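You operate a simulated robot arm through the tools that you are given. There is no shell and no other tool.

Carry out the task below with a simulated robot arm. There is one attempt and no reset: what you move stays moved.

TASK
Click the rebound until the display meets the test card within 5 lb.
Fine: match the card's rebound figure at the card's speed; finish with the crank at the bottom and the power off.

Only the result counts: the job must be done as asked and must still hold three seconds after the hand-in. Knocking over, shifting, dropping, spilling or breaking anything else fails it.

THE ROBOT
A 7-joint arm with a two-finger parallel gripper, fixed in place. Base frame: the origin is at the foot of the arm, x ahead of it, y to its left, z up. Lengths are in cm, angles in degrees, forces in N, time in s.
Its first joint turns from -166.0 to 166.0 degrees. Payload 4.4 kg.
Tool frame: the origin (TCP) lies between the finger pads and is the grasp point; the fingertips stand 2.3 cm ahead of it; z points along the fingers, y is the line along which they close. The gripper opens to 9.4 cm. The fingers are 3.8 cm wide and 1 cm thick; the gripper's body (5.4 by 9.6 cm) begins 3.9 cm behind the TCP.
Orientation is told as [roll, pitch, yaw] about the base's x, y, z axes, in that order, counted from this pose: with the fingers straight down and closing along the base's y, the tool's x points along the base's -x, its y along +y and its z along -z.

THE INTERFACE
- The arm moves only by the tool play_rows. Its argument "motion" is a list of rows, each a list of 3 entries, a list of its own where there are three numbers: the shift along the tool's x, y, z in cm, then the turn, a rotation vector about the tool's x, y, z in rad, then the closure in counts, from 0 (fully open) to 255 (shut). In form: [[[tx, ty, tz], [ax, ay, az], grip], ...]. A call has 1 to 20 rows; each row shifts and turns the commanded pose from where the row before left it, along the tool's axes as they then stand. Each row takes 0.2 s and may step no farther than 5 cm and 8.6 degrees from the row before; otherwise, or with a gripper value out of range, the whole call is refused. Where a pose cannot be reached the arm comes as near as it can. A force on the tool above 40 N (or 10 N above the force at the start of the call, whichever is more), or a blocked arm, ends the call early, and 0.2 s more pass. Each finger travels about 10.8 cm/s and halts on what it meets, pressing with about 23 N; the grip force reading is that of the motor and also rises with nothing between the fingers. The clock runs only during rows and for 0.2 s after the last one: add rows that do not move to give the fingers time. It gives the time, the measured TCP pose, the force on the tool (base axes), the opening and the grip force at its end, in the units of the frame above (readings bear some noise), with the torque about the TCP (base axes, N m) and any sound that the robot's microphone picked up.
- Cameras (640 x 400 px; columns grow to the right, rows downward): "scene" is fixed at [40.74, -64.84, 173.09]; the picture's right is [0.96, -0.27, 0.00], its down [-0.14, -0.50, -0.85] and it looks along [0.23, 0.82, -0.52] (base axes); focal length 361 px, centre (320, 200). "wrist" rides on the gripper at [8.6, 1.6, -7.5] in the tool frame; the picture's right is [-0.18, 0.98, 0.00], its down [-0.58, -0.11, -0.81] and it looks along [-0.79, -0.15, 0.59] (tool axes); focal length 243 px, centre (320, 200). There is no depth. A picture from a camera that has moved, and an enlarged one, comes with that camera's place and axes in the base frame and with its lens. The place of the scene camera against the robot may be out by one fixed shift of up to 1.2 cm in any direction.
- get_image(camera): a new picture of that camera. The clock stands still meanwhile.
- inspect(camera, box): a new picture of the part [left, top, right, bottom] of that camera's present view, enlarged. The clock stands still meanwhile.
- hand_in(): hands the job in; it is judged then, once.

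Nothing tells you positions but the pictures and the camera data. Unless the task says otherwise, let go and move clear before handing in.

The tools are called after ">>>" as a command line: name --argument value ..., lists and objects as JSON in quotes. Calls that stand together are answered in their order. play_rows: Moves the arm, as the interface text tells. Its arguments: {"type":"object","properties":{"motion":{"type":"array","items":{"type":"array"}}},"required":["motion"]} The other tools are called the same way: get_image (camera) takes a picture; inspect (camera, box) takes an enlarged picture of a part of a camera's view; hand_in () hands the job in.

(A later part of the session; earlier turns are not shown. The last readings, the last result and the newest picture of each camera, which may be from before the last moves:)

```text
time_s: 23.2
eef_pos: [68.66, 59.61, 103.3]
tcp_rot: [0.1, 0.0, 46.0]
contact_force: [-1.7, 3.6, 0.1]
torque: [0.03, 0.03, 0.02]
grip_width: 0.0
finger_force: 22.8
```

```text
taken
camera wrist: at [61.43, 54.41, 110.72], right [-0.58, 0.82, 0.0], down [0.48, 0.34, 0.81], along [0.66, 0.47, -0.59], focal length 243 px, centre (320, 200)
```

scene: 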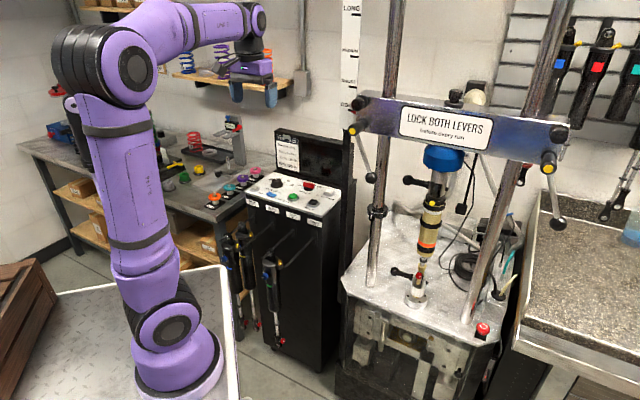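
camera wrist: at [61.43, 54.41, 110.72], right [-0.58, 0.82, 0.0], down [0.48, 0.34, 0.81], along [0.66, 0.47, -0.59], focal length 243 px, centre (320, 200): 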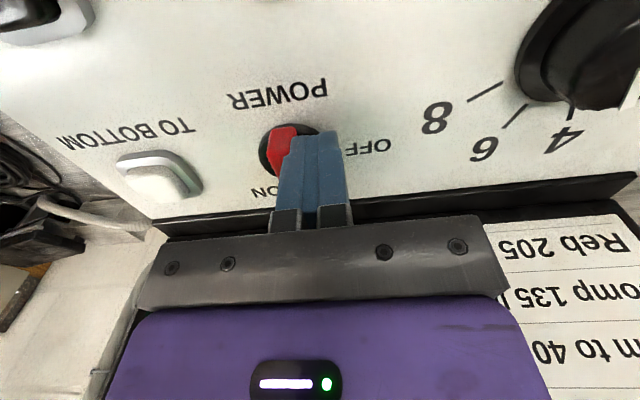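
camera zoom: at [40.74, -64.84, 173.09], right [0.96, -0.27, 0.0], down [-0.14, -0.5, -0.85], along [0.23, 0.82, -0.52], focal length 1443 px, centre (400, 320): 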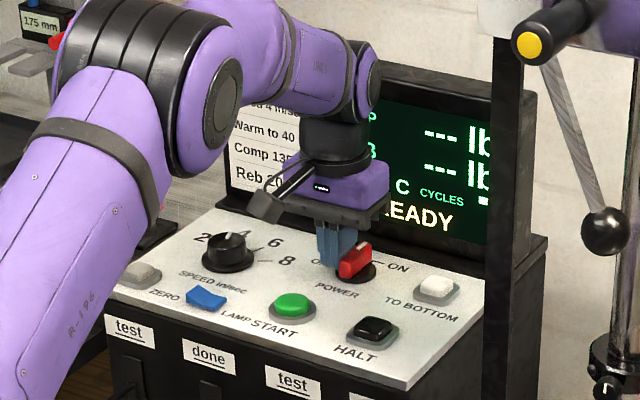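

Power is on and the display is lit. I'll back off to the front and up to read it.

>>> play_rows --motion '[[[0, 0.6, 0], [0, 0, 0], 255], [[0, 0, -3], [0, 0, 0], 255], [[0, 0, -3], [0, 0, 0], 255], [[4, 2, 0], [0, 0, 0], 255], [[4, 2, 0], [0, 0, 0], 255], [[0, 0, 0], [0, 0, 0], 255]]'

>>> inspect --camera "scene" --box '[250, 110, 360, 220]'

>>> get_image --camera "wrist"

```text
time_s: 24.6
eef_pos: [60.03, 57.17, 109.65]
tcp_rot: [0.0, 0.0, 45.9]
contact_force: [0.6, 0.1, -0.4]
torque: [0.03, 0.04, -0.03]
grip_width: 0.0
finger_force: 23.1
```

```text
3.64 times, centred on (305, 165) of scene
camera zoom: at [40.74, -64.84, 173.09], right [0.96, -0.27, 0.0], down [-0.14, -0.5, -0.85], along [0.23, 0.82, -0.52], focal length 1312 px, centre (374, 327)
```

zoom: 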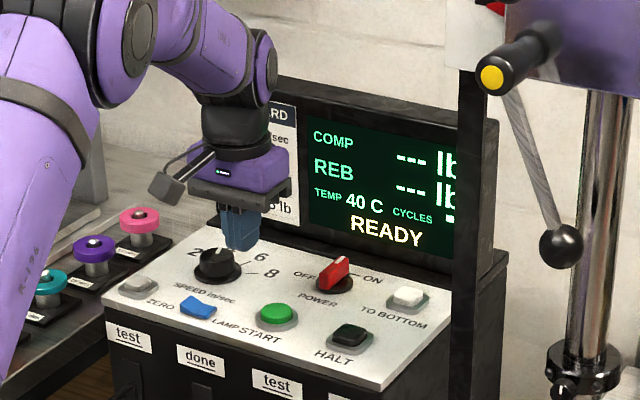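

```text
taken
camera wrist: at [52.78, 51.97, 116.93], right [-0.58, 0.82, 0.0], down [0.48, 0.34, 0.81], along [0.66, 0.47, -0.59], focal length 243 px, centre (320, 200)
```

wrist: 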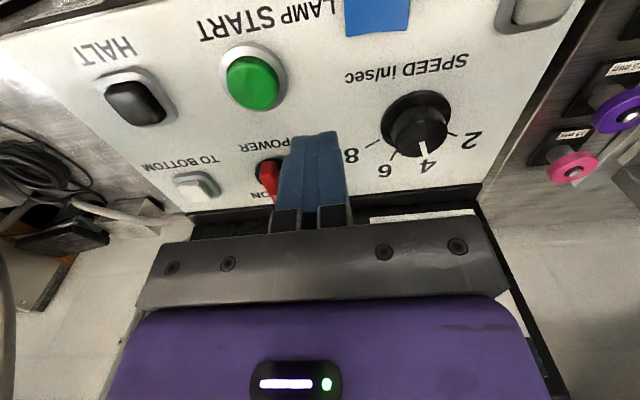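

Display reads READY, TEMP 40 C with dashes for COMP/REB. The damper is already at the card's temperature and both levers match, so I'll line up over the START button at about (62.3, 53.1).

>>> play_rows --motion '[[[0.6, -2.2, 0], [0, 0, 0], 255], [[0.7, -2.2, 0], [0, 0, 0], 255], [[0, 0, 2.7], [0, 0, 0], 255], [[0, 0, 2.5], [0, 0, 0], 255], [[0, 0, 0], [0, 0, 0], 255]]'

>>> get_image --camera "wrist"

>>> inspect --camera "scene" --box '[250, 110, 360, 220]'

```text
time_s: 25.8
eef_pos: [62.23, 53.14, 104.22]
tcp_rot: [0.1, -0.1, 45.9]
contact_force: [0.3, 0.0, -0.1]
torque: [-0.02, 0.01, 0.0]
grip_width: 0.0
finger_force: 23.5
```

```text
taken
camera wrist: at [54.96, 47.78, 111.51], right [-0.58, 0.82, 0.0], down [0.48, 0.34, 0.81], along [0.66, 0.47, -0.59], focal length 243 px, centre (320, 200)
```

wrist: 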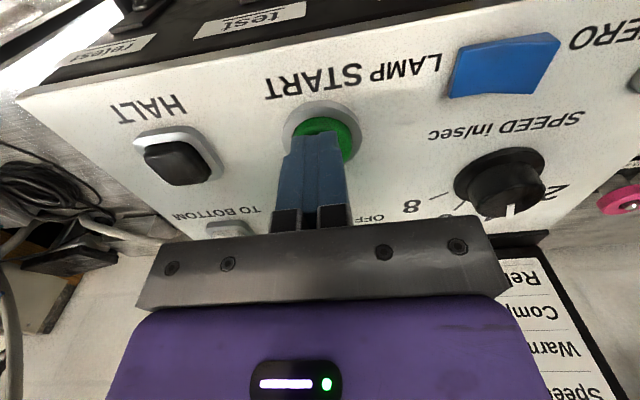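

```text
3.64 times, centred on (305, 165) of scene
camera zoom: at [40.74, -64.84, 173.09], right [0.96, -0.27, 0.0], down [-0.14, -0.5, -0.85], along [0.23, 0.82, -0.52], focal length 1312 px, centre (374, 327)
```

zoom: 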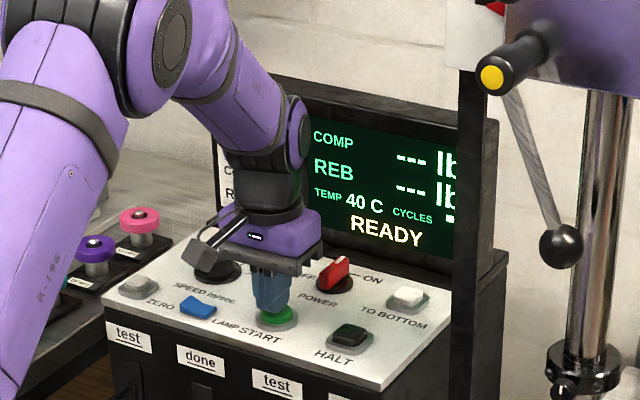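

Aligned over START. Pressing down in small steps and then lifting.

>>> play_rows --motion '[[[0, 0, 0.4], [0, 0, 0], 255], [[0, 0, 0.4], [0, 0, 0], 255], [[0, 0, 0.3], [0, 0, 0], 255], [[0, 0, 0.2], [0, 0, 0], 255], [[0, 0, 0.2], [0, 0, 0], 255], [[0, 0, -1], [0, 0, 0], 255], [[0, 0, -1.5], [0, 0, 0], 255]]'

>>> get_image --camera "scene"

>>> inspect --camera "scene" --box '[250, 110, 360, 220]'

```text
time_s: 27.0
eef_pos: [62.22, 53.1, 103.3]
tcp_rot: [0.1, -0.3, 45.9]
contact_force: [-2.1, -5.2, 13.3]
torque: [-0.08, -0.01, -0.04]
grip_width: 0.0
finger_force: 22.9
heard: click
stopped in row 5: the force on the tool passed its limit at 44 N (the readings are from after the stop); the commanded pose is now the measured one
```

```text
taken
```

scene: 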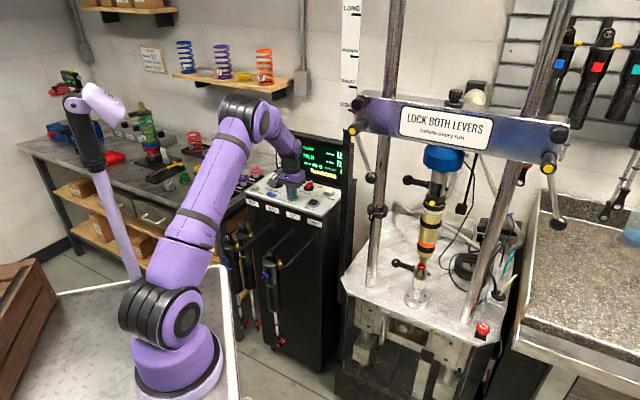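

```text
3.64 times, centred on (305, 165) of scene
camera zoom: at [40.74, -64.84, 173.09], right [0.96, -0.27, 0.0], down [-0.14, -0.5, -0.85], along [0.23, 0.82, -0.52], focal length 1312 px, centre (374, 327)
```

zoom: 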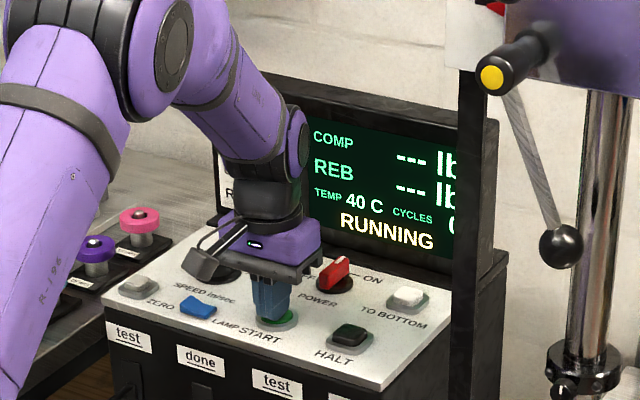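

It's RUNNING with a click heard. I'll lift off and move over the HALT button while the run produces readings.

>>> play_rows --motion '[[[0, 0, -2], [0, 0, 0], 255], [[0, 0, -2], [0, 0, 0], 255], [[0, 0, 0], [0, 0, 0], 255]]'

>>> inspect --camera "scene" --box '[250, 110, 360, 220]'

>>> get_image --camera "wrist"

```text
time_s: 27.8
eef_pos: [62.24, 53.09, 107.11]
tcp_rot: [0.1, -0.3, 45.9]
contact_force: [-0.8, -0.7, 0.8]
torque: [0.03, 0.0, 0.01]
grip_width: 0.0
finger_force: 23.0
```

```text
3.64 times, centred on (305, 165) of scene
camera zoom: at [40.74, -64.84, 173.09], right [0.96, -0.27, 0.0], down [-0.14, -0.5, -0.85], along [0.23, 0.82, -0.52], focal length 1312 px, centre (374, 327)
```

zoom: 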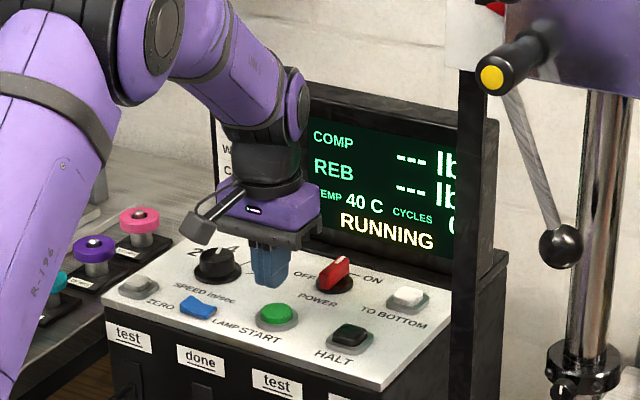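

```text
taken
camera wrist: at [54.95, 47.83, 114.39], right [-0.58, 0.82, 0.0], down [0.48, 0.34, 0.81], along [0.66, 0.47, -0.59], focal length 243 px, centre (320, 200)
```

wrist: 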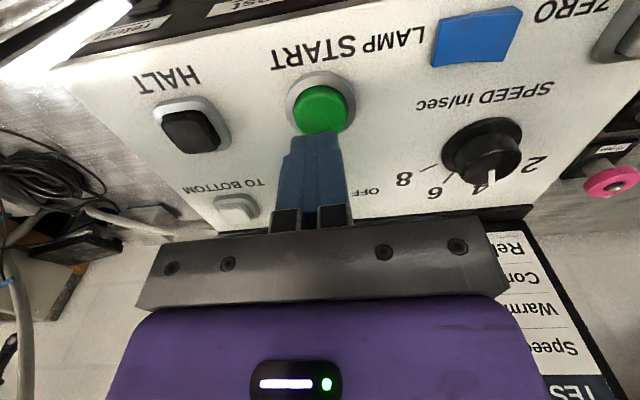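

>>> play_rows --motion '[[[0, -4.4, 0], [0, 0, 0], 255], [[0, -4.4, 0], [0, 0, 0], 255], [[0, 0, 0], [0, 0, 0], 255]]'

>>> inspect --camera "scene" --box '[250, 110, 360, 220]'

>>> get_image --camera "wrist"

```text
time_s: 28.6
eef_pos: [68.63, 47.11, 107.12]
tcp_rot: [0.1, -0.3, 45.9]
contact_force: [-0.6, 0.3, -0.4]
torque: [-0.01, -0.02, 0.0]
grip_width: 0.0
finger_force: 22.7
```

```text
3.64 times, centred on (305, 165) of scene
camera zoom: at [40.74, -64.84, 173.09], right [0.96, -0.27, 0.0], down [-0.14, -0.5, -0.85], along [0.23, 0.82, -0.52], focal length 1312 px, centre (374, 327)
```

zoom: 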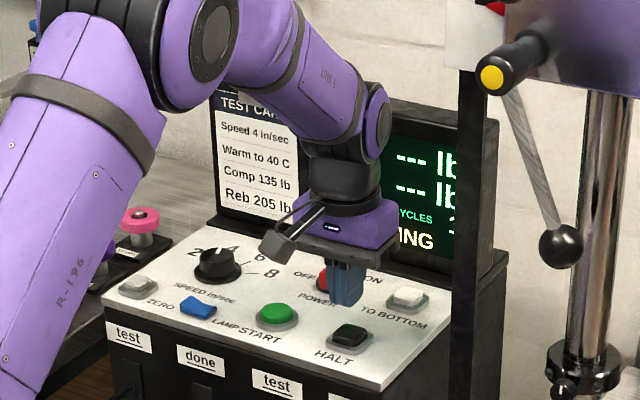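

```text
taken
camera wrist: at [61.43, 41.83, 114.47], right [-0.58, 0.82, 0.0], down [0.48, 0.34, 0.81], along [0.66, 0.47, -0.59], focal length 243 px, centre (320, 200)
```

wrist: 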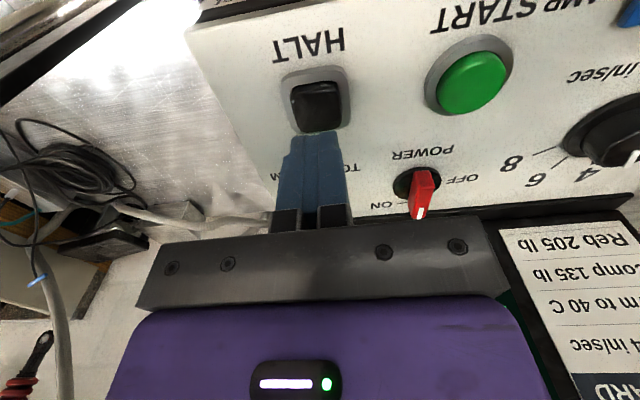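

Positioned near HALT at about (68.4, 46.6). I'll wait two seconds for cycles to complete, then re-read the display.

>>> play_rows --motion '[[[0.2, 0.1, -1.5], [0, 0, 0], 255], [[0.2, 0, 0], [0, 0, 0], 255], [[0, 0, 0], [0, 0, 0], 255], [[0, 0, 0], [0, 0, 0], 255], [[0, 0, 0], [0, 0, 0], 255], [[0, 0, 0], [0, 0, 0], 255], [[0, 0, 0], [0, 0, 0], 255], [[0, 0, 0], [0, 0, 0], 255]]'

>>> inspect --camera "scene" --box '[250, 110, 360, 220]'

>>> inspect --camera "wrist" --box '[440, 180, 640, 400]'

```text
time_s: 30.4
eef_pos: [68.08, 46.75, 108.61]
tcp_rot: [0.1, -0.3, 46.0]
contact_force: [0.1, 0.0, 0.4]
torque: [0.03, -0.01, 0.04]
grip_width: 0.02
finger_force: 23.2
```

```text
3.64 times, centred on (305, 165) of scene
camera zoom: at [40.74, -64.84, 173.09], right [0.96, -0.27, 0.0], down [-0.14, -0.5, -0.85], along [0.23, 0.82, -0.52], focal length 1312 px, centre (374, 327)
```

zoom: 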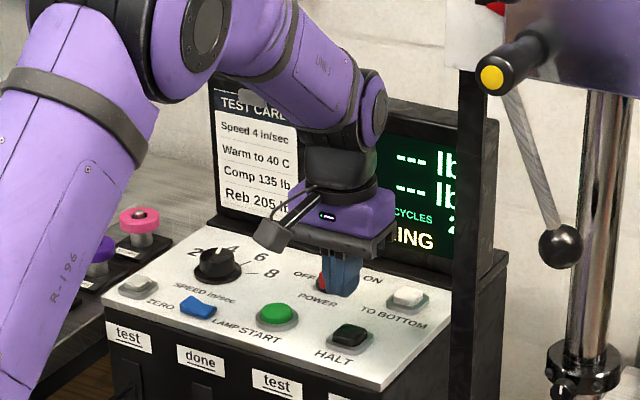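

```text
1.82 times, centred on (540, 290) of wrist
camera zoom: at [60.95, 41.5, 115.88], right [-0.58, 0.82, 0.0], down [0.48, 0.34, 0.81], along [0.66, 0.47, -0.59], focal length 441 px, centre (-80, 36)
```

zoom: 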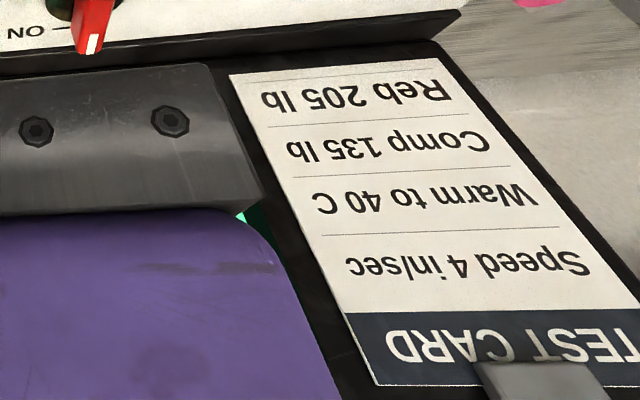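

>>> play_rows --motion '[[[0, 0, 0], [0, 0, 0], 255], [[0, 0, 0], [0, 0, 0], 255], [[0, 0, 0], [0, 0, 0], 255], [[0, 0, 0], [0, 0, 0], 255], [[0, 0, 0], [0, 0, 0], 255], [[0, 0, 0], [0, 0, 0], 255], [[0, 0, 0], [0, 0, 0], 255], [[0, 0, 0], [0, 0, 0], 255]]'

>>> inspect --camera "scene" --box '[250, 110, 360, 220]'

```text
time_s: 32.2
eef_pos: [68.21, 46.73, 108.62]
tcp_rot: [0.0, -0.4, 45.9]
contact_force: [-0.1, 0.1, 0.4]
torque: [0.0, -0.01, 0.02]
grip_width: 0.0
finger_force: 22.8
```

```text
3.64 times, centred on (305, 165) of scene
camera zoom: at [40.74, -64.84, 173.09], right [0.96, -0.27, 0.0], down [-0.14, -0.5, -0.85], along [0.23, 0.82, -0.52], focal length 1312 px, centre (374, 327)
```

zoom: 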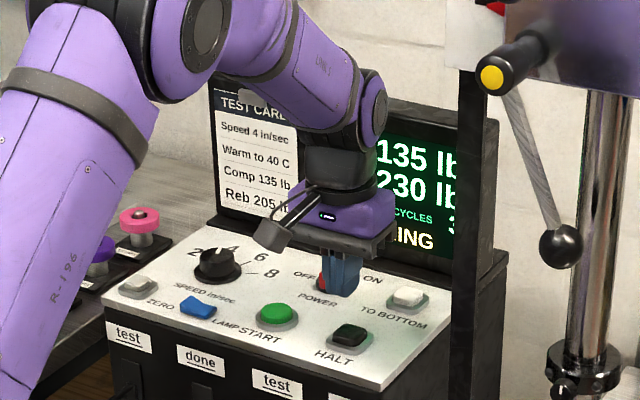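

Readings: COMP 135 (matches the card), REB 230 vs. card 205 — so rebound must come down 25 lb. Now pressing HALT.

>>> play_rows --motion '[[[-0.1, 0, 2.4], [0, 0, 0], 255], [[0, 0, 2.4], [0, 0, 0], 255], [[0, 0, 0.3], [0, 0, 0], 255], [[0, 0, 0.3], [0, 0, 0], 255], [[0, 0, 0.3], [0, 0, 0], 255], [[0, 0, -1], [0, 0, 0], 255], [[0, 0, -3], [0, 0, 0], 255]]'

>>> inspect --camera "scene" --box '[250, 110, 360, 220]'

>>> get_image --camera "wrist"

```text
time_s: 33.8
eef_pos: [68.21, 46.81, 106.65]
tcp_rot: [0.1, -0.2, 46.0]
contact_force: [0.2, 0.8, -0.5]
torque: [-0.05, 0.03, -0.02]
grip_width: 0.02
finger_force: 22.8
heard: click
```

```text
3.64 times, centred on (305, 165) of scene
camera zoom: at [40.74, -64.84, 173.09], right [0.96, -0.27, 0.0], down [-0.14, -0.5, -0.85], along [0.23, 0.82, -0.52], focal length 1312 px, centre (374, 327)
```

zoom: 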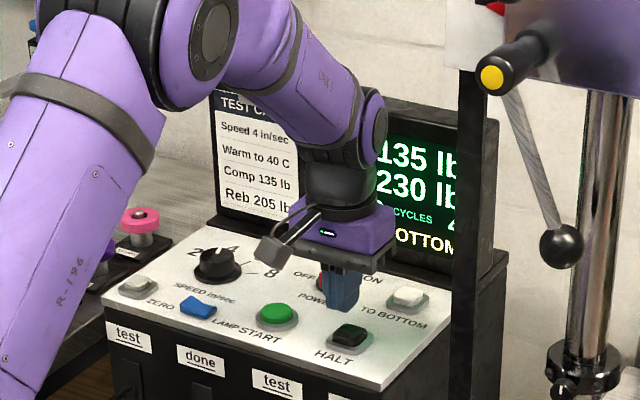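

```text
taken
camera wrist: at [60.98, 41.59, 114.11], right [-0.58, 0.82, 0.0], down [0.48, 0.34, 0.81], along [0.66, 0.47, -0.59], focal length 243 px, centre (320, 200)
```

wrist: 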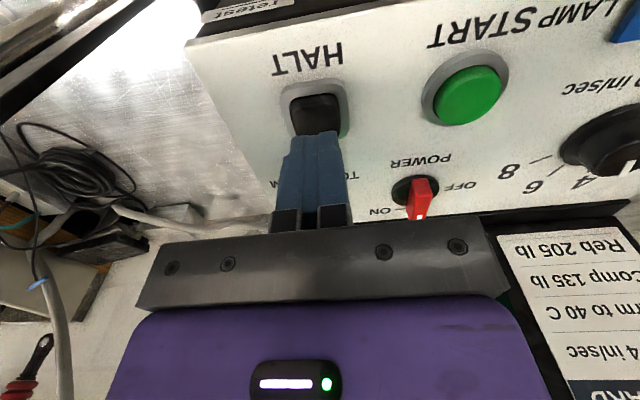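

HALT registered; the status line ends in "…OTTOM". I'll back off to read the full display.

>>> play_rows --motion '[[[4, 1, -2], [0, 0, 0], 255], [[4, 2, -2], [0, 0, 0], 255], [[3.5, 3, -1], [0, 0, 0], 255], [[0, 0, 0], [0, 0, 0], 255]]'

>>> inspect --camera "scene" --box '[250, 110, 360, 220]'

>>> get_image --camera "wrist"

>>> inspect --camera "scene" --box '[370, 200, 500, 330]'

```text
time_s: 34.8
eef_pos: [55.9, 42.62, 111.81]
tcp_rot: [0.0, -0.5, 46.0]
contact_force: [0.2, 0.8, -0.3]
torque: [-0.02, 0.0, 0.02]
grip_width: 0.0
finger_force: 22.8
```

```text
3.64 times, centred on (305, 165) of scene
camera zoom: at [40.74, -64.84, 173.09], right [0.96, -0.27, 0.0], down [-0.14, -0.5, -0.85], along [0.23, 0.82, -0.52], focal length 1312 px, centre (374, 327)
```

zoom: 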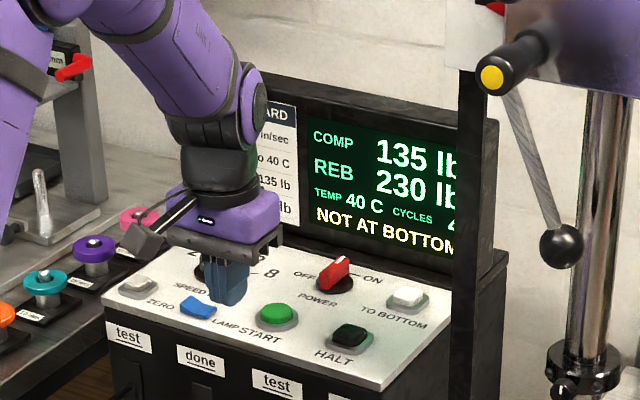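

```text
taken
camera wrist: at [48.77, 37.46, 119.08], right [-0.58, 0.82, 0.0], down [0.48, 0.34, 0.81], along [0.66, 0.47, -0.59], focal length 243 px, centre (320, 200)
```

wrist: 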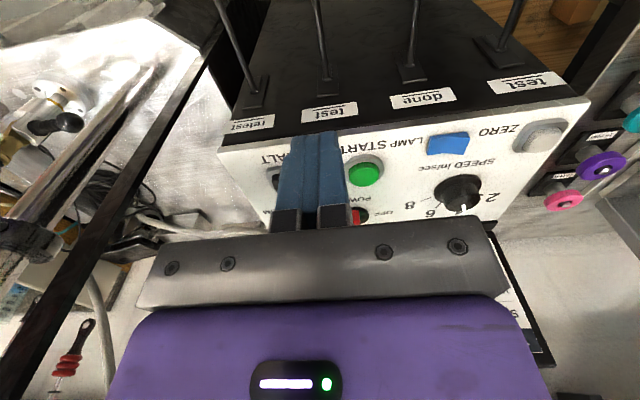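

```text
3.08 times, centred on (435, 265) of scene
camera zoom: at [40.74, -64.84, 173.09], right [0.96, -0.27, 0.0], down [-0.14, -0.5, -0.85], along [0.23, 0.82, -0.52], focal length 1110 px, centre (-34, 0)
```

zoom: 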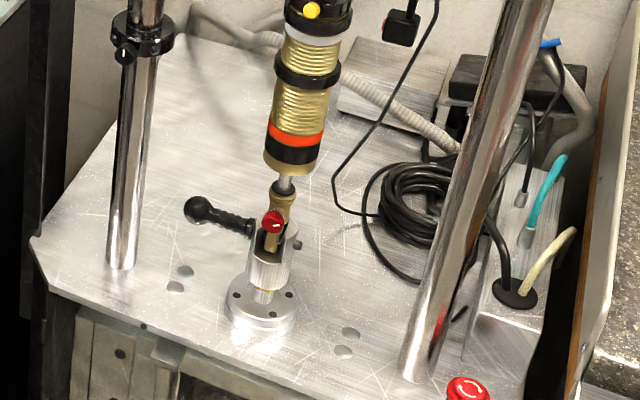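

Status reads NOT AT BOTTOM, so I'll move over the TO BOTTOM button (about (76.9, 52.9)) and press it to park the crank before touching the damper.

>>> play_rows --motion '[[[-4.4, -1.59, 0.6], [0, 0, 0], 255], [[-4.4, -1.59, 0.6], [0, 0, 0], 255], [[-4.4, -1.59, 0.6], [0, 0, 0], 255], [[-4.4, -1.59, 0.6], [0, 0, 0], 255], [[-4.4, -1.59, 0.6], [0, 0, 0], 255], [[0, 0, 0], [0, 0, 0], 255]]'

>>> get_image --camera "wrist"

>>> inspect --camera "scene" --box '[250, 110, 360, 220]'

```text
time_s: 36.2
eef_pos: [77.02, 52.89, 108.91]
tcp_rot: [0.1, -0.3, 45.9]
contact_force: [0.1, -0.8, 0.3]
torque: [0.02, -0.02, 0.0]
grip_width: 0.0
finger_force: 22.6
```

```text
taken
camera wrist: at [69.82, 47.63, 116.24], right [-0.58, 0.82, 0.0], down [0.48, 0.34, 0.81], along [0.66, 0.47, -0.59], focal length 243 px, centre (320, 200)
```

wrist: 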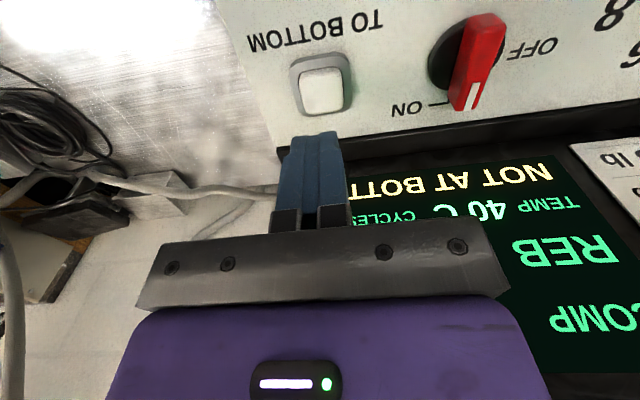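

```text
3.64 times, centred on (305, 165) of scene
camera zoom: at [40.74, -64.84, 173.09], right [0.96, -0.27, 0.0], down [-0.14, -0.5, -0.85], along [0.23, 0.82, -0.52], focal length 1312 px, centre (374, 327)
```

zoom: 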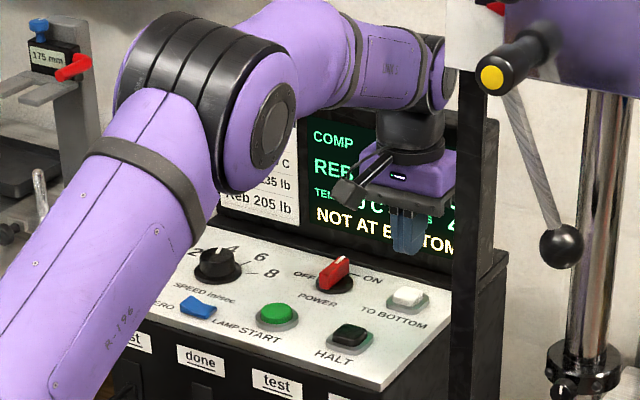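

Well aligned over TO BOTTOM. Pressing it.

>>> play_rows --motion '[[[0.1, 0.1, 2.4], [0, 0, 0], 255], [[0.1, 0, 2.4], [0, 0, 0], 255], [[0, 0, 0.4], [0, 0, 0], 255], [[0, 0, 0.3], [0, 0, 0], 255], [[0, 0, 0.3], [0, 0, 0], 255], [[0, 0, -1], [0, 0, 0], 255], [[0, 0, -3], [0, 0, 0], 255]]'

>>> inspect --camera "scene" --box '[250, 110, 360, 220]'

>>> get_image --camera "wrist"

```text
time_s: 37.8
eef_pos: [76.67, 52.86, 107.05]
tcp_rot: [0.0, -0.2, 45.9]
contact_force: [-0.1, -0.2, -0.4]
torque: [0.01, 0.01, 0.01]
grip_width: 0.0
finger_force: 23.2
heard: click
```

```text
3.64 times, centred on (305, 165) of scene
camera zoom: at [40.74, -64.84, 173.09], right [0.96, -0.27, 0.0], down [-0.14, -0.5, -0.85], along [0.23, 0.82, -0.52], focal length 1312 px, centre (374, 327)
```

zoom: 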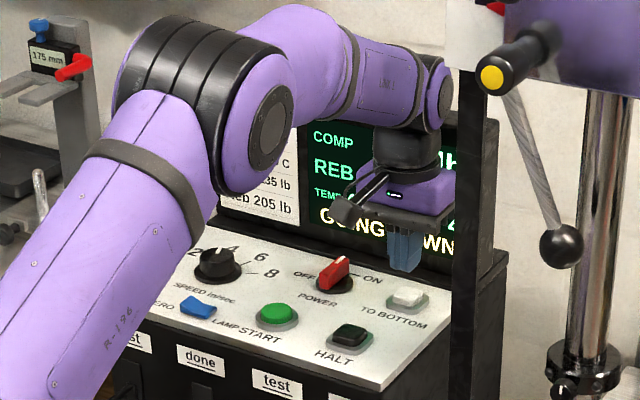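

```text
taken
camera wrist: at [69.46, 47.6, 114.27], right [-0.58, 0.82, 0.0], down [0.48, 0.34, 0.81], along [0.66, 0.47, -0.59], focal length 243 px, centre (320, 200)
```

wrist: 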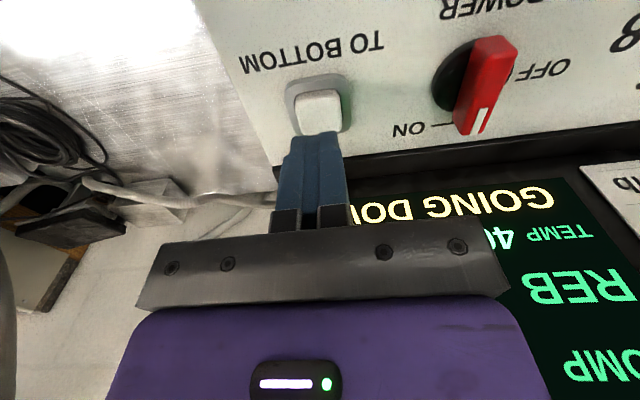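

The crank is "GOING DOWN". I'll retreat up and back from the console, then travel over to the front of the dyno to study the red rebound knob.

>>> play_rows --motion '[[[0, 0, -4.8], [0, 0, 0], 255], [[0, 0, -4.8], [0, 0, 0], 255], [[4.8, 0, 0], [0, 0, 0], 255], [[4.8, 0, 0], [0, 0, 0], 255], [[4.8, 0, 0], [0, 0, 0], 255], [[4.8, 0, 0], [0, 0, 0], 255], [[4.8, 0, 0], [0, 0, 0], 255], [[4.8, 0, 0], [0, 0, 0], 255], [[4.8, 0, 0], [0, 0, 0], 255], [[4.8, 0, 0], [0, 0, 0], 255], [[0, 0, 0], [0, 0, 0], 255]]'

>>> get_image --camera "scene"

>>> inspect --camera "scene" --box '[250, 110, 360, 220]'

```text
time_s: 40.2
eef_pos: [49.94, 25.14, 116.67]
tcp_rot: [0.2, -0.3, 45.9]
contact_force: [0.0, 0.2, 0.3]
torque: [0.01, 0.0, 0.02]
grip_width: 0.0
finger_force: 22.7
```

```text
taken
```

scene: 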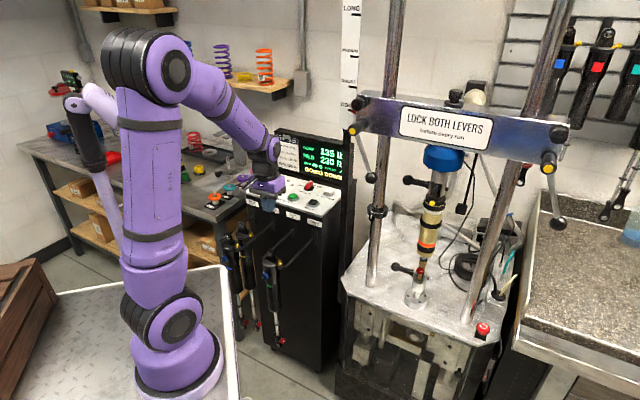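

```text
3.64 times, centred on (305, 165) of scene
camera zoom: at [40.74, -64.84, 173.09], right [0.96, -0.27, 0.0], down [-0.14, -0.5, -0.85], along [0.23, 0.82, -0.52], focal length 1312 px, centre (374, 327)
```

zoom: 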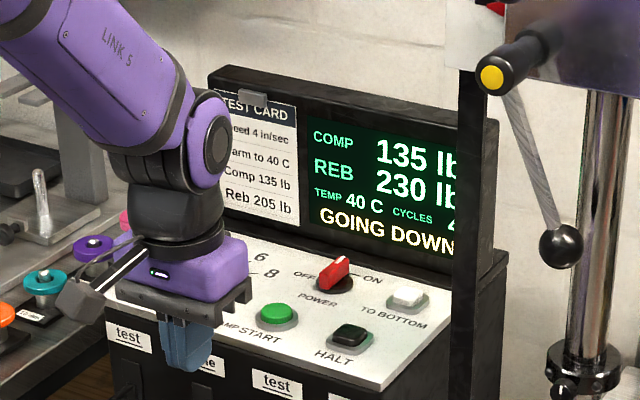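

>>> play_rows --motion '[[[1.2, -4.7, 0], [0, 0, 0], 255], [[1.2, -4.7, 0], [0, 0, 0], 255], [[1.2, -4.7, 0], [0, 0, 0], 255], [[1.2, -4.7, 0], [0, 0, 0], 255], [[1.2, -4.7, 0], [0, 0, 0], 255], [[1.2, -4.7, 0], [0, 0, 0], 255], [[1.2, -4.7, 0], [0, 0, 0], 255], [[1.2, -4.7, 0], [0, 0, 0], 255], [[1.2, -4.7, 0], [0, 0, 0], 255], [[0, 0, 0], [0, -0.14, 0], 255], [[0, 0, 0], [0, -0.14, 0], 255], [[0, 0, 0], [0, -0.14, 0], 255], [[0, 0, 0], [0, -0.14, 0], 255], [[0, 0, 0], [0, 0, 0], 255]]'

>>> get_image --camera "wrist"

>>> get_image --camera "scene"

>>> inspect --camera "scene" --box '[250, 110, 360, 220]'

```text
time_s: 43.2
eef_pos: [72.81, -12.0, 116.43]
tcp_rot: [0.2, -32.3, 45.9]
contact_force: [0.0, -0.4, -0.2]
torque: [-0.03, 0.0, 0.02]
grip_width: 0.02
finger_force: 22.6
```

```text
taken
camera wrist: at [63.83, -19.03, 117.99], right [-0.6, 0.8, 0.1], down [0.12, -0.03, 0.99], along [0.79, 0.61, -0.07], focal length 243 px, centre (320, 200)
```

wrist: 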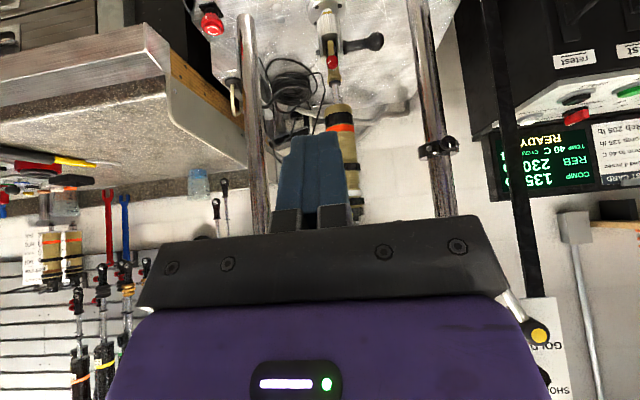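

```text
taken
```

scene: 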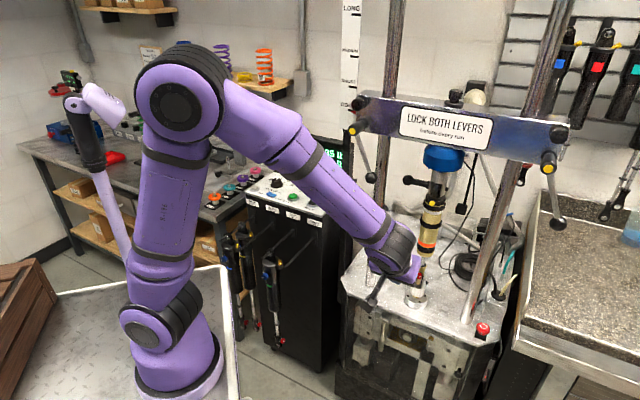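

```text
3.64 times, centred on (305, 165) of scene
camera zoom: at [40.74, -64.84, 173.09], right [0.96, -0.27, 0.0], down [-0.14, -0.5, -0.85], along [0.23, 0.82, -0.52], focal length 1312 px, centre (374, 327)
```

zoom: 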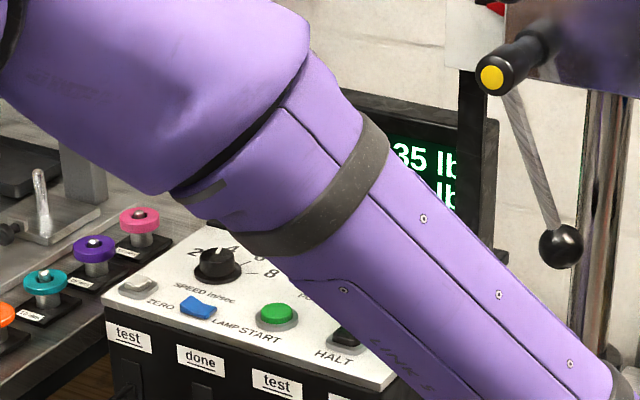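

The display now shows READY, so the crank is at the bottom. I'll zoom on the red rebound knob and its surroundings from here.

>>> inspect --camera "wrist" --box '[290, 0, 400, 110]'

>>> inspect --camera "wrist" --box '[310, 40, 356, 84]'

>>> inspect --camera "scene" --box '[390, 240, 454, 310]'

```text
3.64 times, centred on (345, 55) of wrist
camera zoom: at [63.83, -19.03, 117.99], right [-0.6, 0.8, 0.1], down [0.12, -0.03, 0.99], along [0.79, 0.61, -0.07], focal length 882 px, centre (229, 727)
```

zoom: 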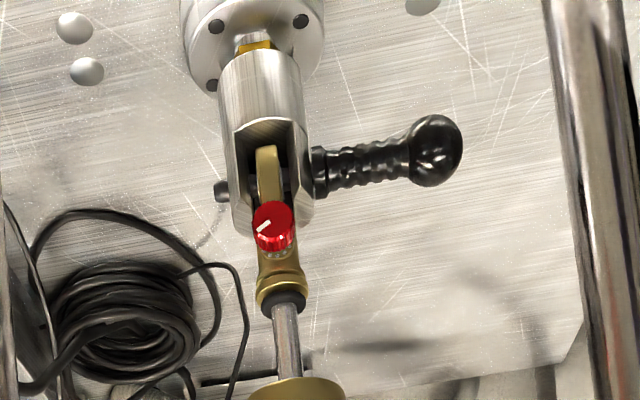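

```text
9.09 times, centred on (333, 62) of wrist
camera zoom: at [63.83, -19.03, 117.99], right [-0.6, 0.8, 0.1], down [0.12, -0.03, 0.99], along [0.79, 0.61, -0.07], focal length 2206 px, centre (202, 1454)
```

zoom: 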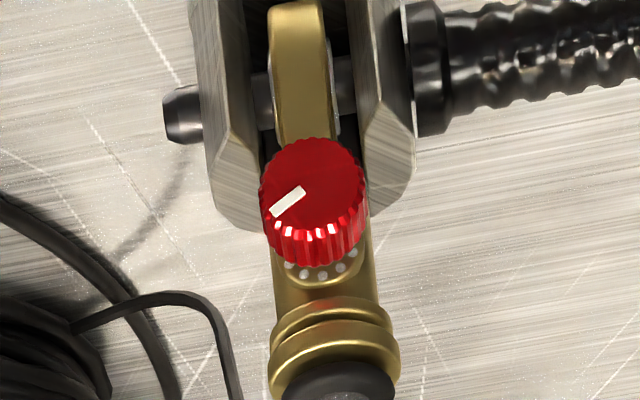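

```text
5.71 times, centred on (422, 275) of scene
camera zoom: at [40.74, -64.84, 173.09], right [0.96, -0.27, 0.0], down [-0.14, -0.5, -0.85], along [0.23, 0.82, -0.52], focal length 2062 px, centre (-263, -229)
```

zoom: 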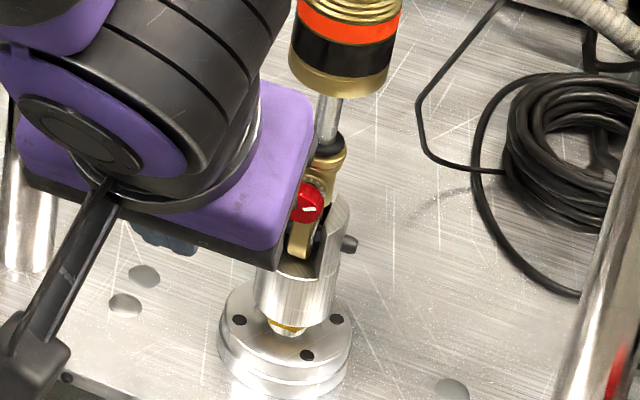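

The knob is about 2.1 cm across, centred near (95.7, 11.3, 88.9), its axis facing straight out the front between the clevis prongs. I'll now reorient the tool to point horizontally at it, starting with levelling and yawing 90°.

>>> play_rows --motion '[[[0, 0, 0], [0, 0.14, 0], 255], [[0, 0, 0], [0, 0.14, 0], 255], [[0, 0, 0], [0, 0.14, 0], 255], [[0, 0, 0], [0, 0.14, 0], 255], [[0, 0, 0], [0, 0, -0.14], 255], [[0, 0, 0], [0, 0, -0.14], 255], [[0, 0, 0], [0, 0, -0.14], 255], [[0, 0, 0], [0, 0, -0.14], 255], [[0, 0, 0], [0, 0, -0.14], 255], [[0, 0, 0], [0, 0, -0.14], 255], [[0, 0, 0], [0, 0, -0.14], 255], [[0, 0, 0], [0, 0, -0.14], 255], [[0, 0, 0], [0, 0, -0.14], 255], [[0, 0, 0], [0, 0, -0.14], 255], [[0, 0, 0], [0, 0, -0.14], 255], [[0, 0, 0], [0, 0, 0], 255]]'

>>> get_image --camera "scene"

>>> get_image --camera "wrist"

```text
time_s: 46.6
eef_pos: [72.75, -11.8, 116.33]
tcp_rot: [-0.3, -0.1, 134.2]
contact_force: [0.2, -0.3, 0.3]
torque: [0.0, 0.0, 0.03]
grip_width: 0.01
finger_force: 23.2
```

```text
taken
```

scene: 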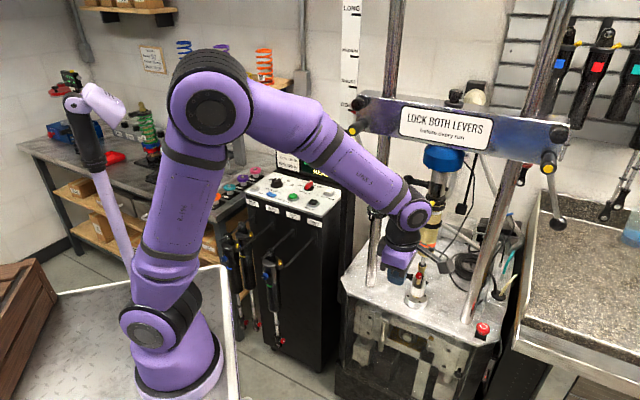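

```text
taken
camera wrist: at [77.66, -19.36, 123.72], right [-0.83, -0.55, -0.01], down [-0.33, 0.49, 0.81], along [-0.45, 0.67, -0.59], focal length 243 px, centre (320, 200)
```

wrist: 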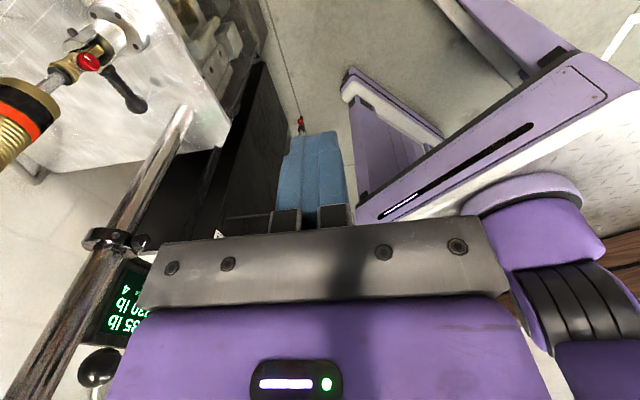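

The yaw is done with the camera now on the right side. Next I'll tilt the tool about its x axis until the fingers point horizontally toward the dyno.

>>> play_rows --motion '[[[0, 0, 0], [0.14, 0, 0], 255], [[0, 0, 0], [0.14, 0, 0], 255], [[0, 0, 0], [0.14, 0, 0], 255], [[0, 0, 0], [0.14, 0, 0], 255], [[0, 0, 0], [0.14, 0, 0], 255], [[0, 0, 0], [0.14, 0, 0], 255], [[0, 0, 0], [0, 0, 0], 255]]'

>>> get_image --camera "scene"

>>> get_image --camera "wrist"

```text
time_s: 48.2
eef_pos: [72.88, -11.9, 116.4]
tcp_rot: [-48.5, 0.0, 134.2]
contact_force: [0.4, 0.4, -0.6]
torque: [-0.02, 0.0, 0.0]
grip_width: 0.0
finger_force: 23.2
```

```text
taken
```

scene: 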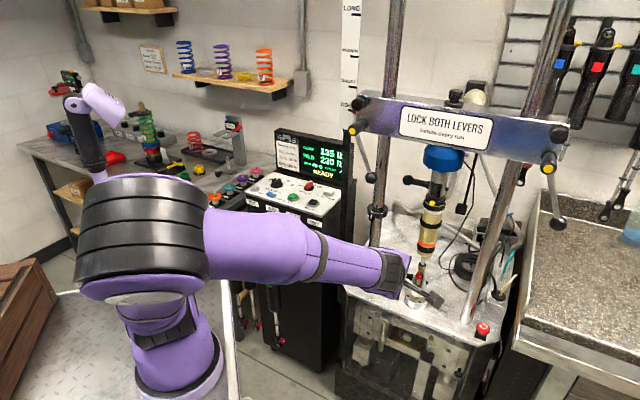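

```text
taken
camera wrist: at [74.02, -22.89, 119.99], right [-0.6, -0.32, -0.74], down [-0.79, 0.05, 0.62], along [-0.16, 0.95, -0.28], focal length 243 px, centre (320, 200)
```

wrist: 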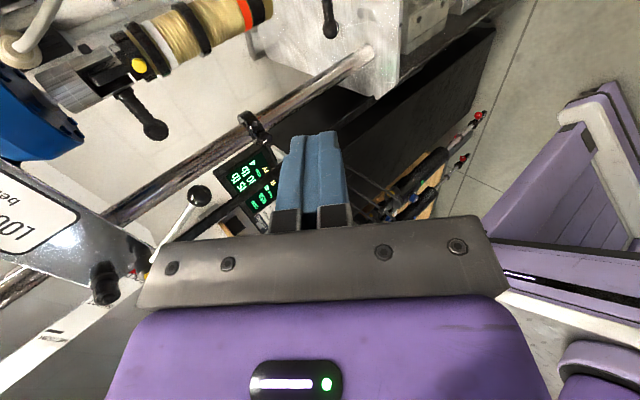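

>>> play_rows --motion '[[[0, 0, 0], [0.14, 0, 0], 255], [[0, 0, 0], [0.14, 0, 0], 255], [[0, 0, 0], [0.14, 0, 0], 255], [[0, 0, 0], [0.14, 0, 0], 255], [[0, 0, 0], [0.14, 0, 0], 255], [[0, 0, 0], [0, 0, 0], 255]]'

>>> get_image --camera "scene"

>>> get_image --camera "wrist"

```text
time_s: 49.6
eef_pos: [72.84, -11.82, 116.43]
tcp_rot: [-88.6, -0.1, 134.3]
contact_force: [-0.2, -0.5, 0.1]
torque: [0.03, -0.03, 0.01]
grip_width: 0.01
finger_force: 22.7
```

```text
taken
```

scene: 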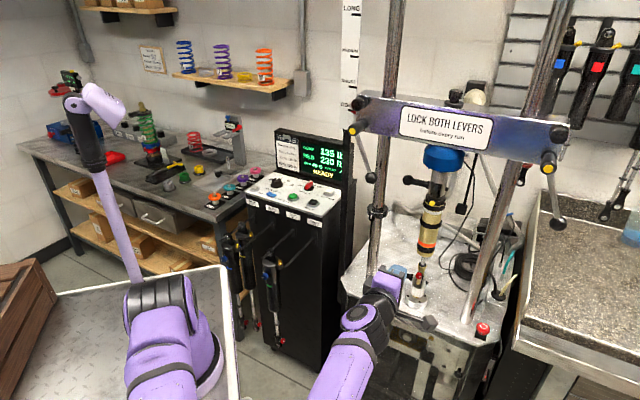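

```text
taken
camera wrist: at [73.44, -23.43, 114.82], right [-0.15, 0.12, -0.98], down [-0.98, -0.14, 0.13], along [-0.13, 0.98, 0.14], focal length 243 px, centre (320, 200)
```

wrist: 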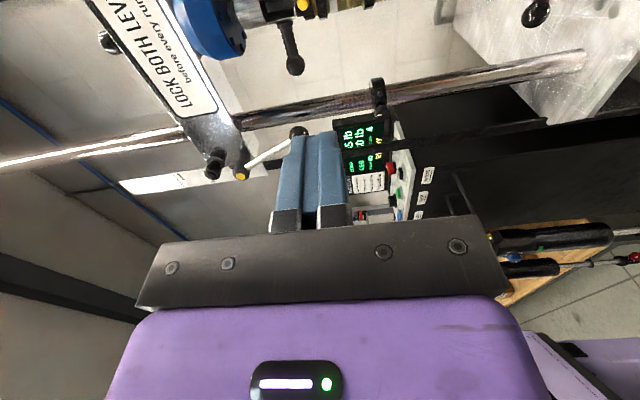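

The fingers now point at the dyno. I'll lower toward knob height and roll so the camera is on top, for a good view of the approach.

>>> play_rows --motion '[[[0, 4, 0], [0.012, 0, 0], 255], [[0, 4, 0], [0.012, 0, 0], 255], [[0, 4, 0], [0, 0, 0], 255], [[0, 4, 0], [0, 0, 0], 255], [[0, 0, 0], [0, 0, -0.14], 255], [[0, 0, 0], [0, 0, -0.14], 255], [[0, 0, 0], [0, 0, -0.14], 255], [[0, 0, 0], [0, 0, -0.14], 255], [[0, 0, 0], [0, 0, -0.14], 255], [[0, 0, 0], [0, 0, 0], 255]]'

>>> get_image --camera "scene"

>>> get_image --camera "wrist"

```text
time_s: 51.8
eef_pos: [72.57, -11.98, 100.43]
tcp_rot: [-89.9, 40.1, 134.2]
contact_force: [-0.3, 0.3, 0.8]
torque: [-0.01, 0.01, -0.02]
grip_width: 0.02
finger_force: 22.8
```

```text
taken
```

scene: 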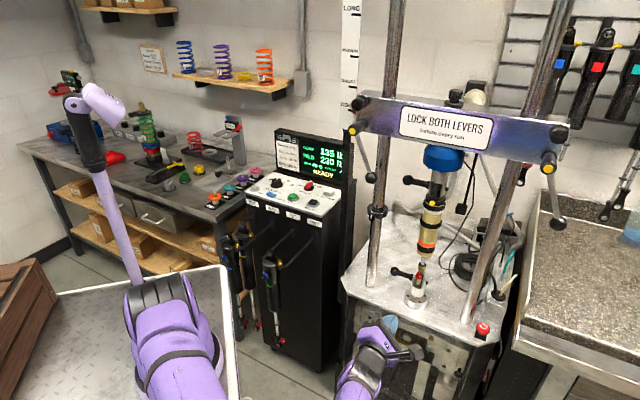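

```text
taken
camera wrist: at [72.59, -22.83, 104.59], right [0.34, -0.35, -0.87], down [-0.94, -0.19, -0.29], along [-0.07, 0.92, -0.4], focal length 243 px, centre (320, 200)
```

wrist: 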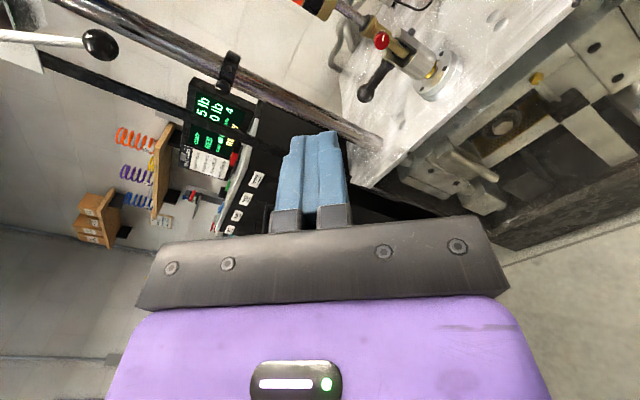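

>>> play_rows --motion '[[[0, 0, 0], [0, 0, -0.145], 255], [[0, 0, 0], [0, 0, -0.145], 255], [[0, 0, 0], [0, 0, -0.145], 255], [[0, 0, 0], [0, 0, -0.145], 255], [[0, 0, 0], [0, 0, -0.145], 255], [[0, 0, 0], [0, 0, -0.145], 255], [[0, 0, 0], [0, 0, 0], 255]]'

>>> get_image --camera "scene"

>>> get_image --camera "wrist"

```text
time_s: 53.4
eef_pos: [72.49, -14.41, 100.38]
tcp_rot: [-71.8, 89.9, 149.6]
contact_force: [1.8, 3.6, 0.5]
torque: [-0.05, 0.05, -0.08]
grip_width: 0.01
finger_force: 22.9
```

```text
taken
```

scene: 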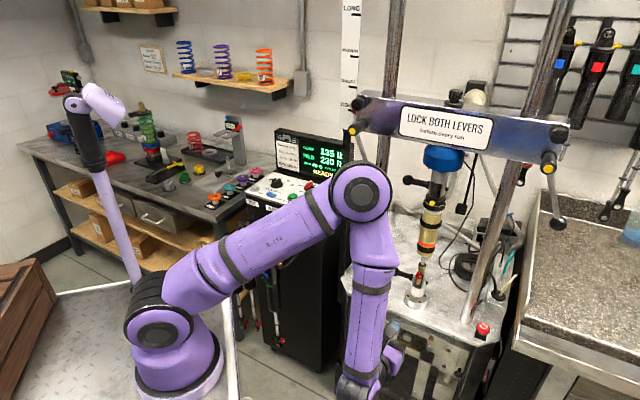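

```text
taken
camera wrist: at [67.87, -20.62, 108.98], right [0.65, -0.74, -0.18], down [-0.68, -0.45, -0.58], along [0.34, 0.5, -0.79], focal length 243 px, centre (320, 200)
```

wrist: 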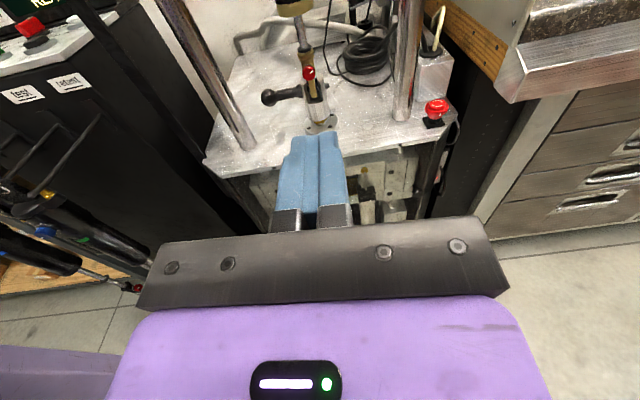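

The arm flipped to an elbow-up configuration, which is clear of the dyno. I'll let it settle and re-check the pose.

>>> play_rows --motion '[[[0, 0, 0], [0, 0, 0], 255], [[0, 0, 0], [0, 0, 0], 255], [[0, 0, 0], [0, 0, 0], 255], [[0, 0, 0], [0, 0, 0], 255]]'

>>> get_image --camera "scene"

>>> get_image --camera "wrist"

```text
time_s: 54.4
eef_pos: [72.62, -11.94, 100.39]
tcp_rot: [-56.9, 89.8, 167.2]
contact_force: [-0.1, 0.2, -0.2]
torque: [0.0, 0.02, -0.02]
grip_width: 0.0
finger_force: 23.4
```

```text
taken
```

scene: 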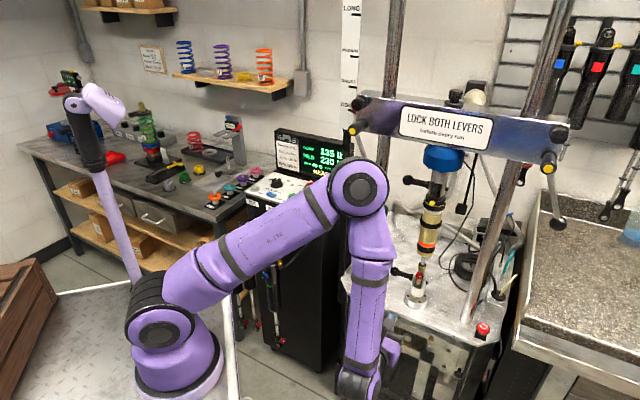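

```text
taken
camera wrist: at [68.45, -18.47, 108.93], right [0.68, -0.7, -0.19], down [-0.66, -0.48, -0.58], along [0.32, 0.52, -0.79], focal length 243 px, centre (320, 200)
```

wrist: 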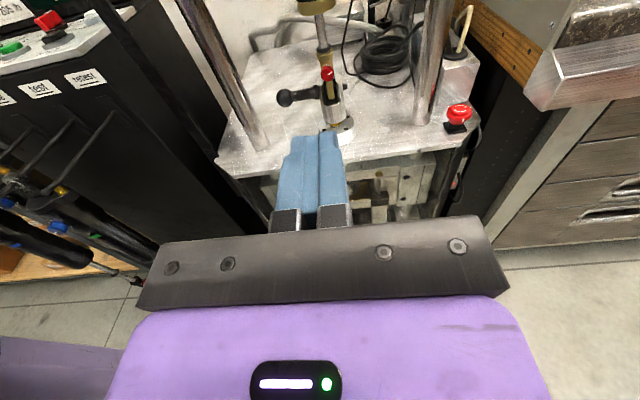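

The tool now points straight at the dyno with the camera on top. Zooming in on the knob for exact alignment.

>>> inspect --camera "wrist" --box '[270, 20, 390, 140]'

>>> inspect --camera "wrist" --box '[305, 50, 351, 94]'

```text
3.33 times, centred on (330, 80) of wrist
camera zoom: at [68.45, -18.47, 108.93], right [0.68, -0.7, -0.19], down [-0.66, -0.48, -0.58], along [0.32, 0.52, -0.79], focal length 809 px, centre (287, 600)
```

zoom: 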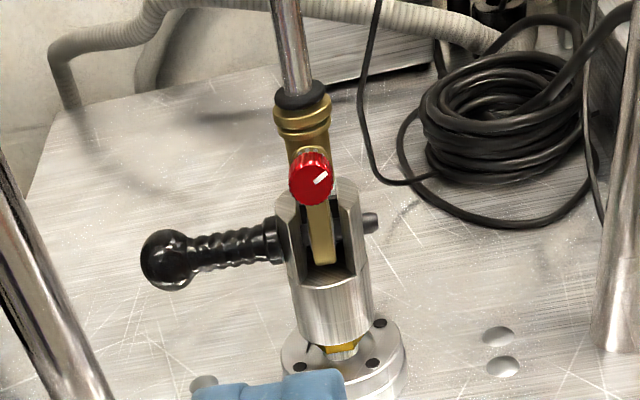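

```text
9.09 times, centred on (328, 72) of wrist
camera zoom: at [68.45, -18.47, 108.93], right [0.68, -0.7, -0.19], down [-0.66, -0.48, -0.58], along [0.32, 0.52, -0.79], focal length 2206 px, centre (247, 1364)
```

zoom: 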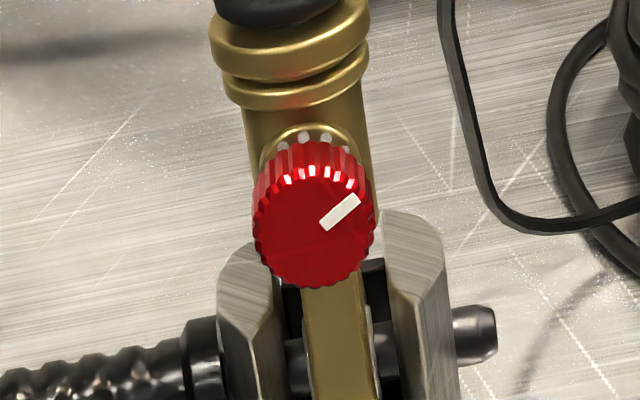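

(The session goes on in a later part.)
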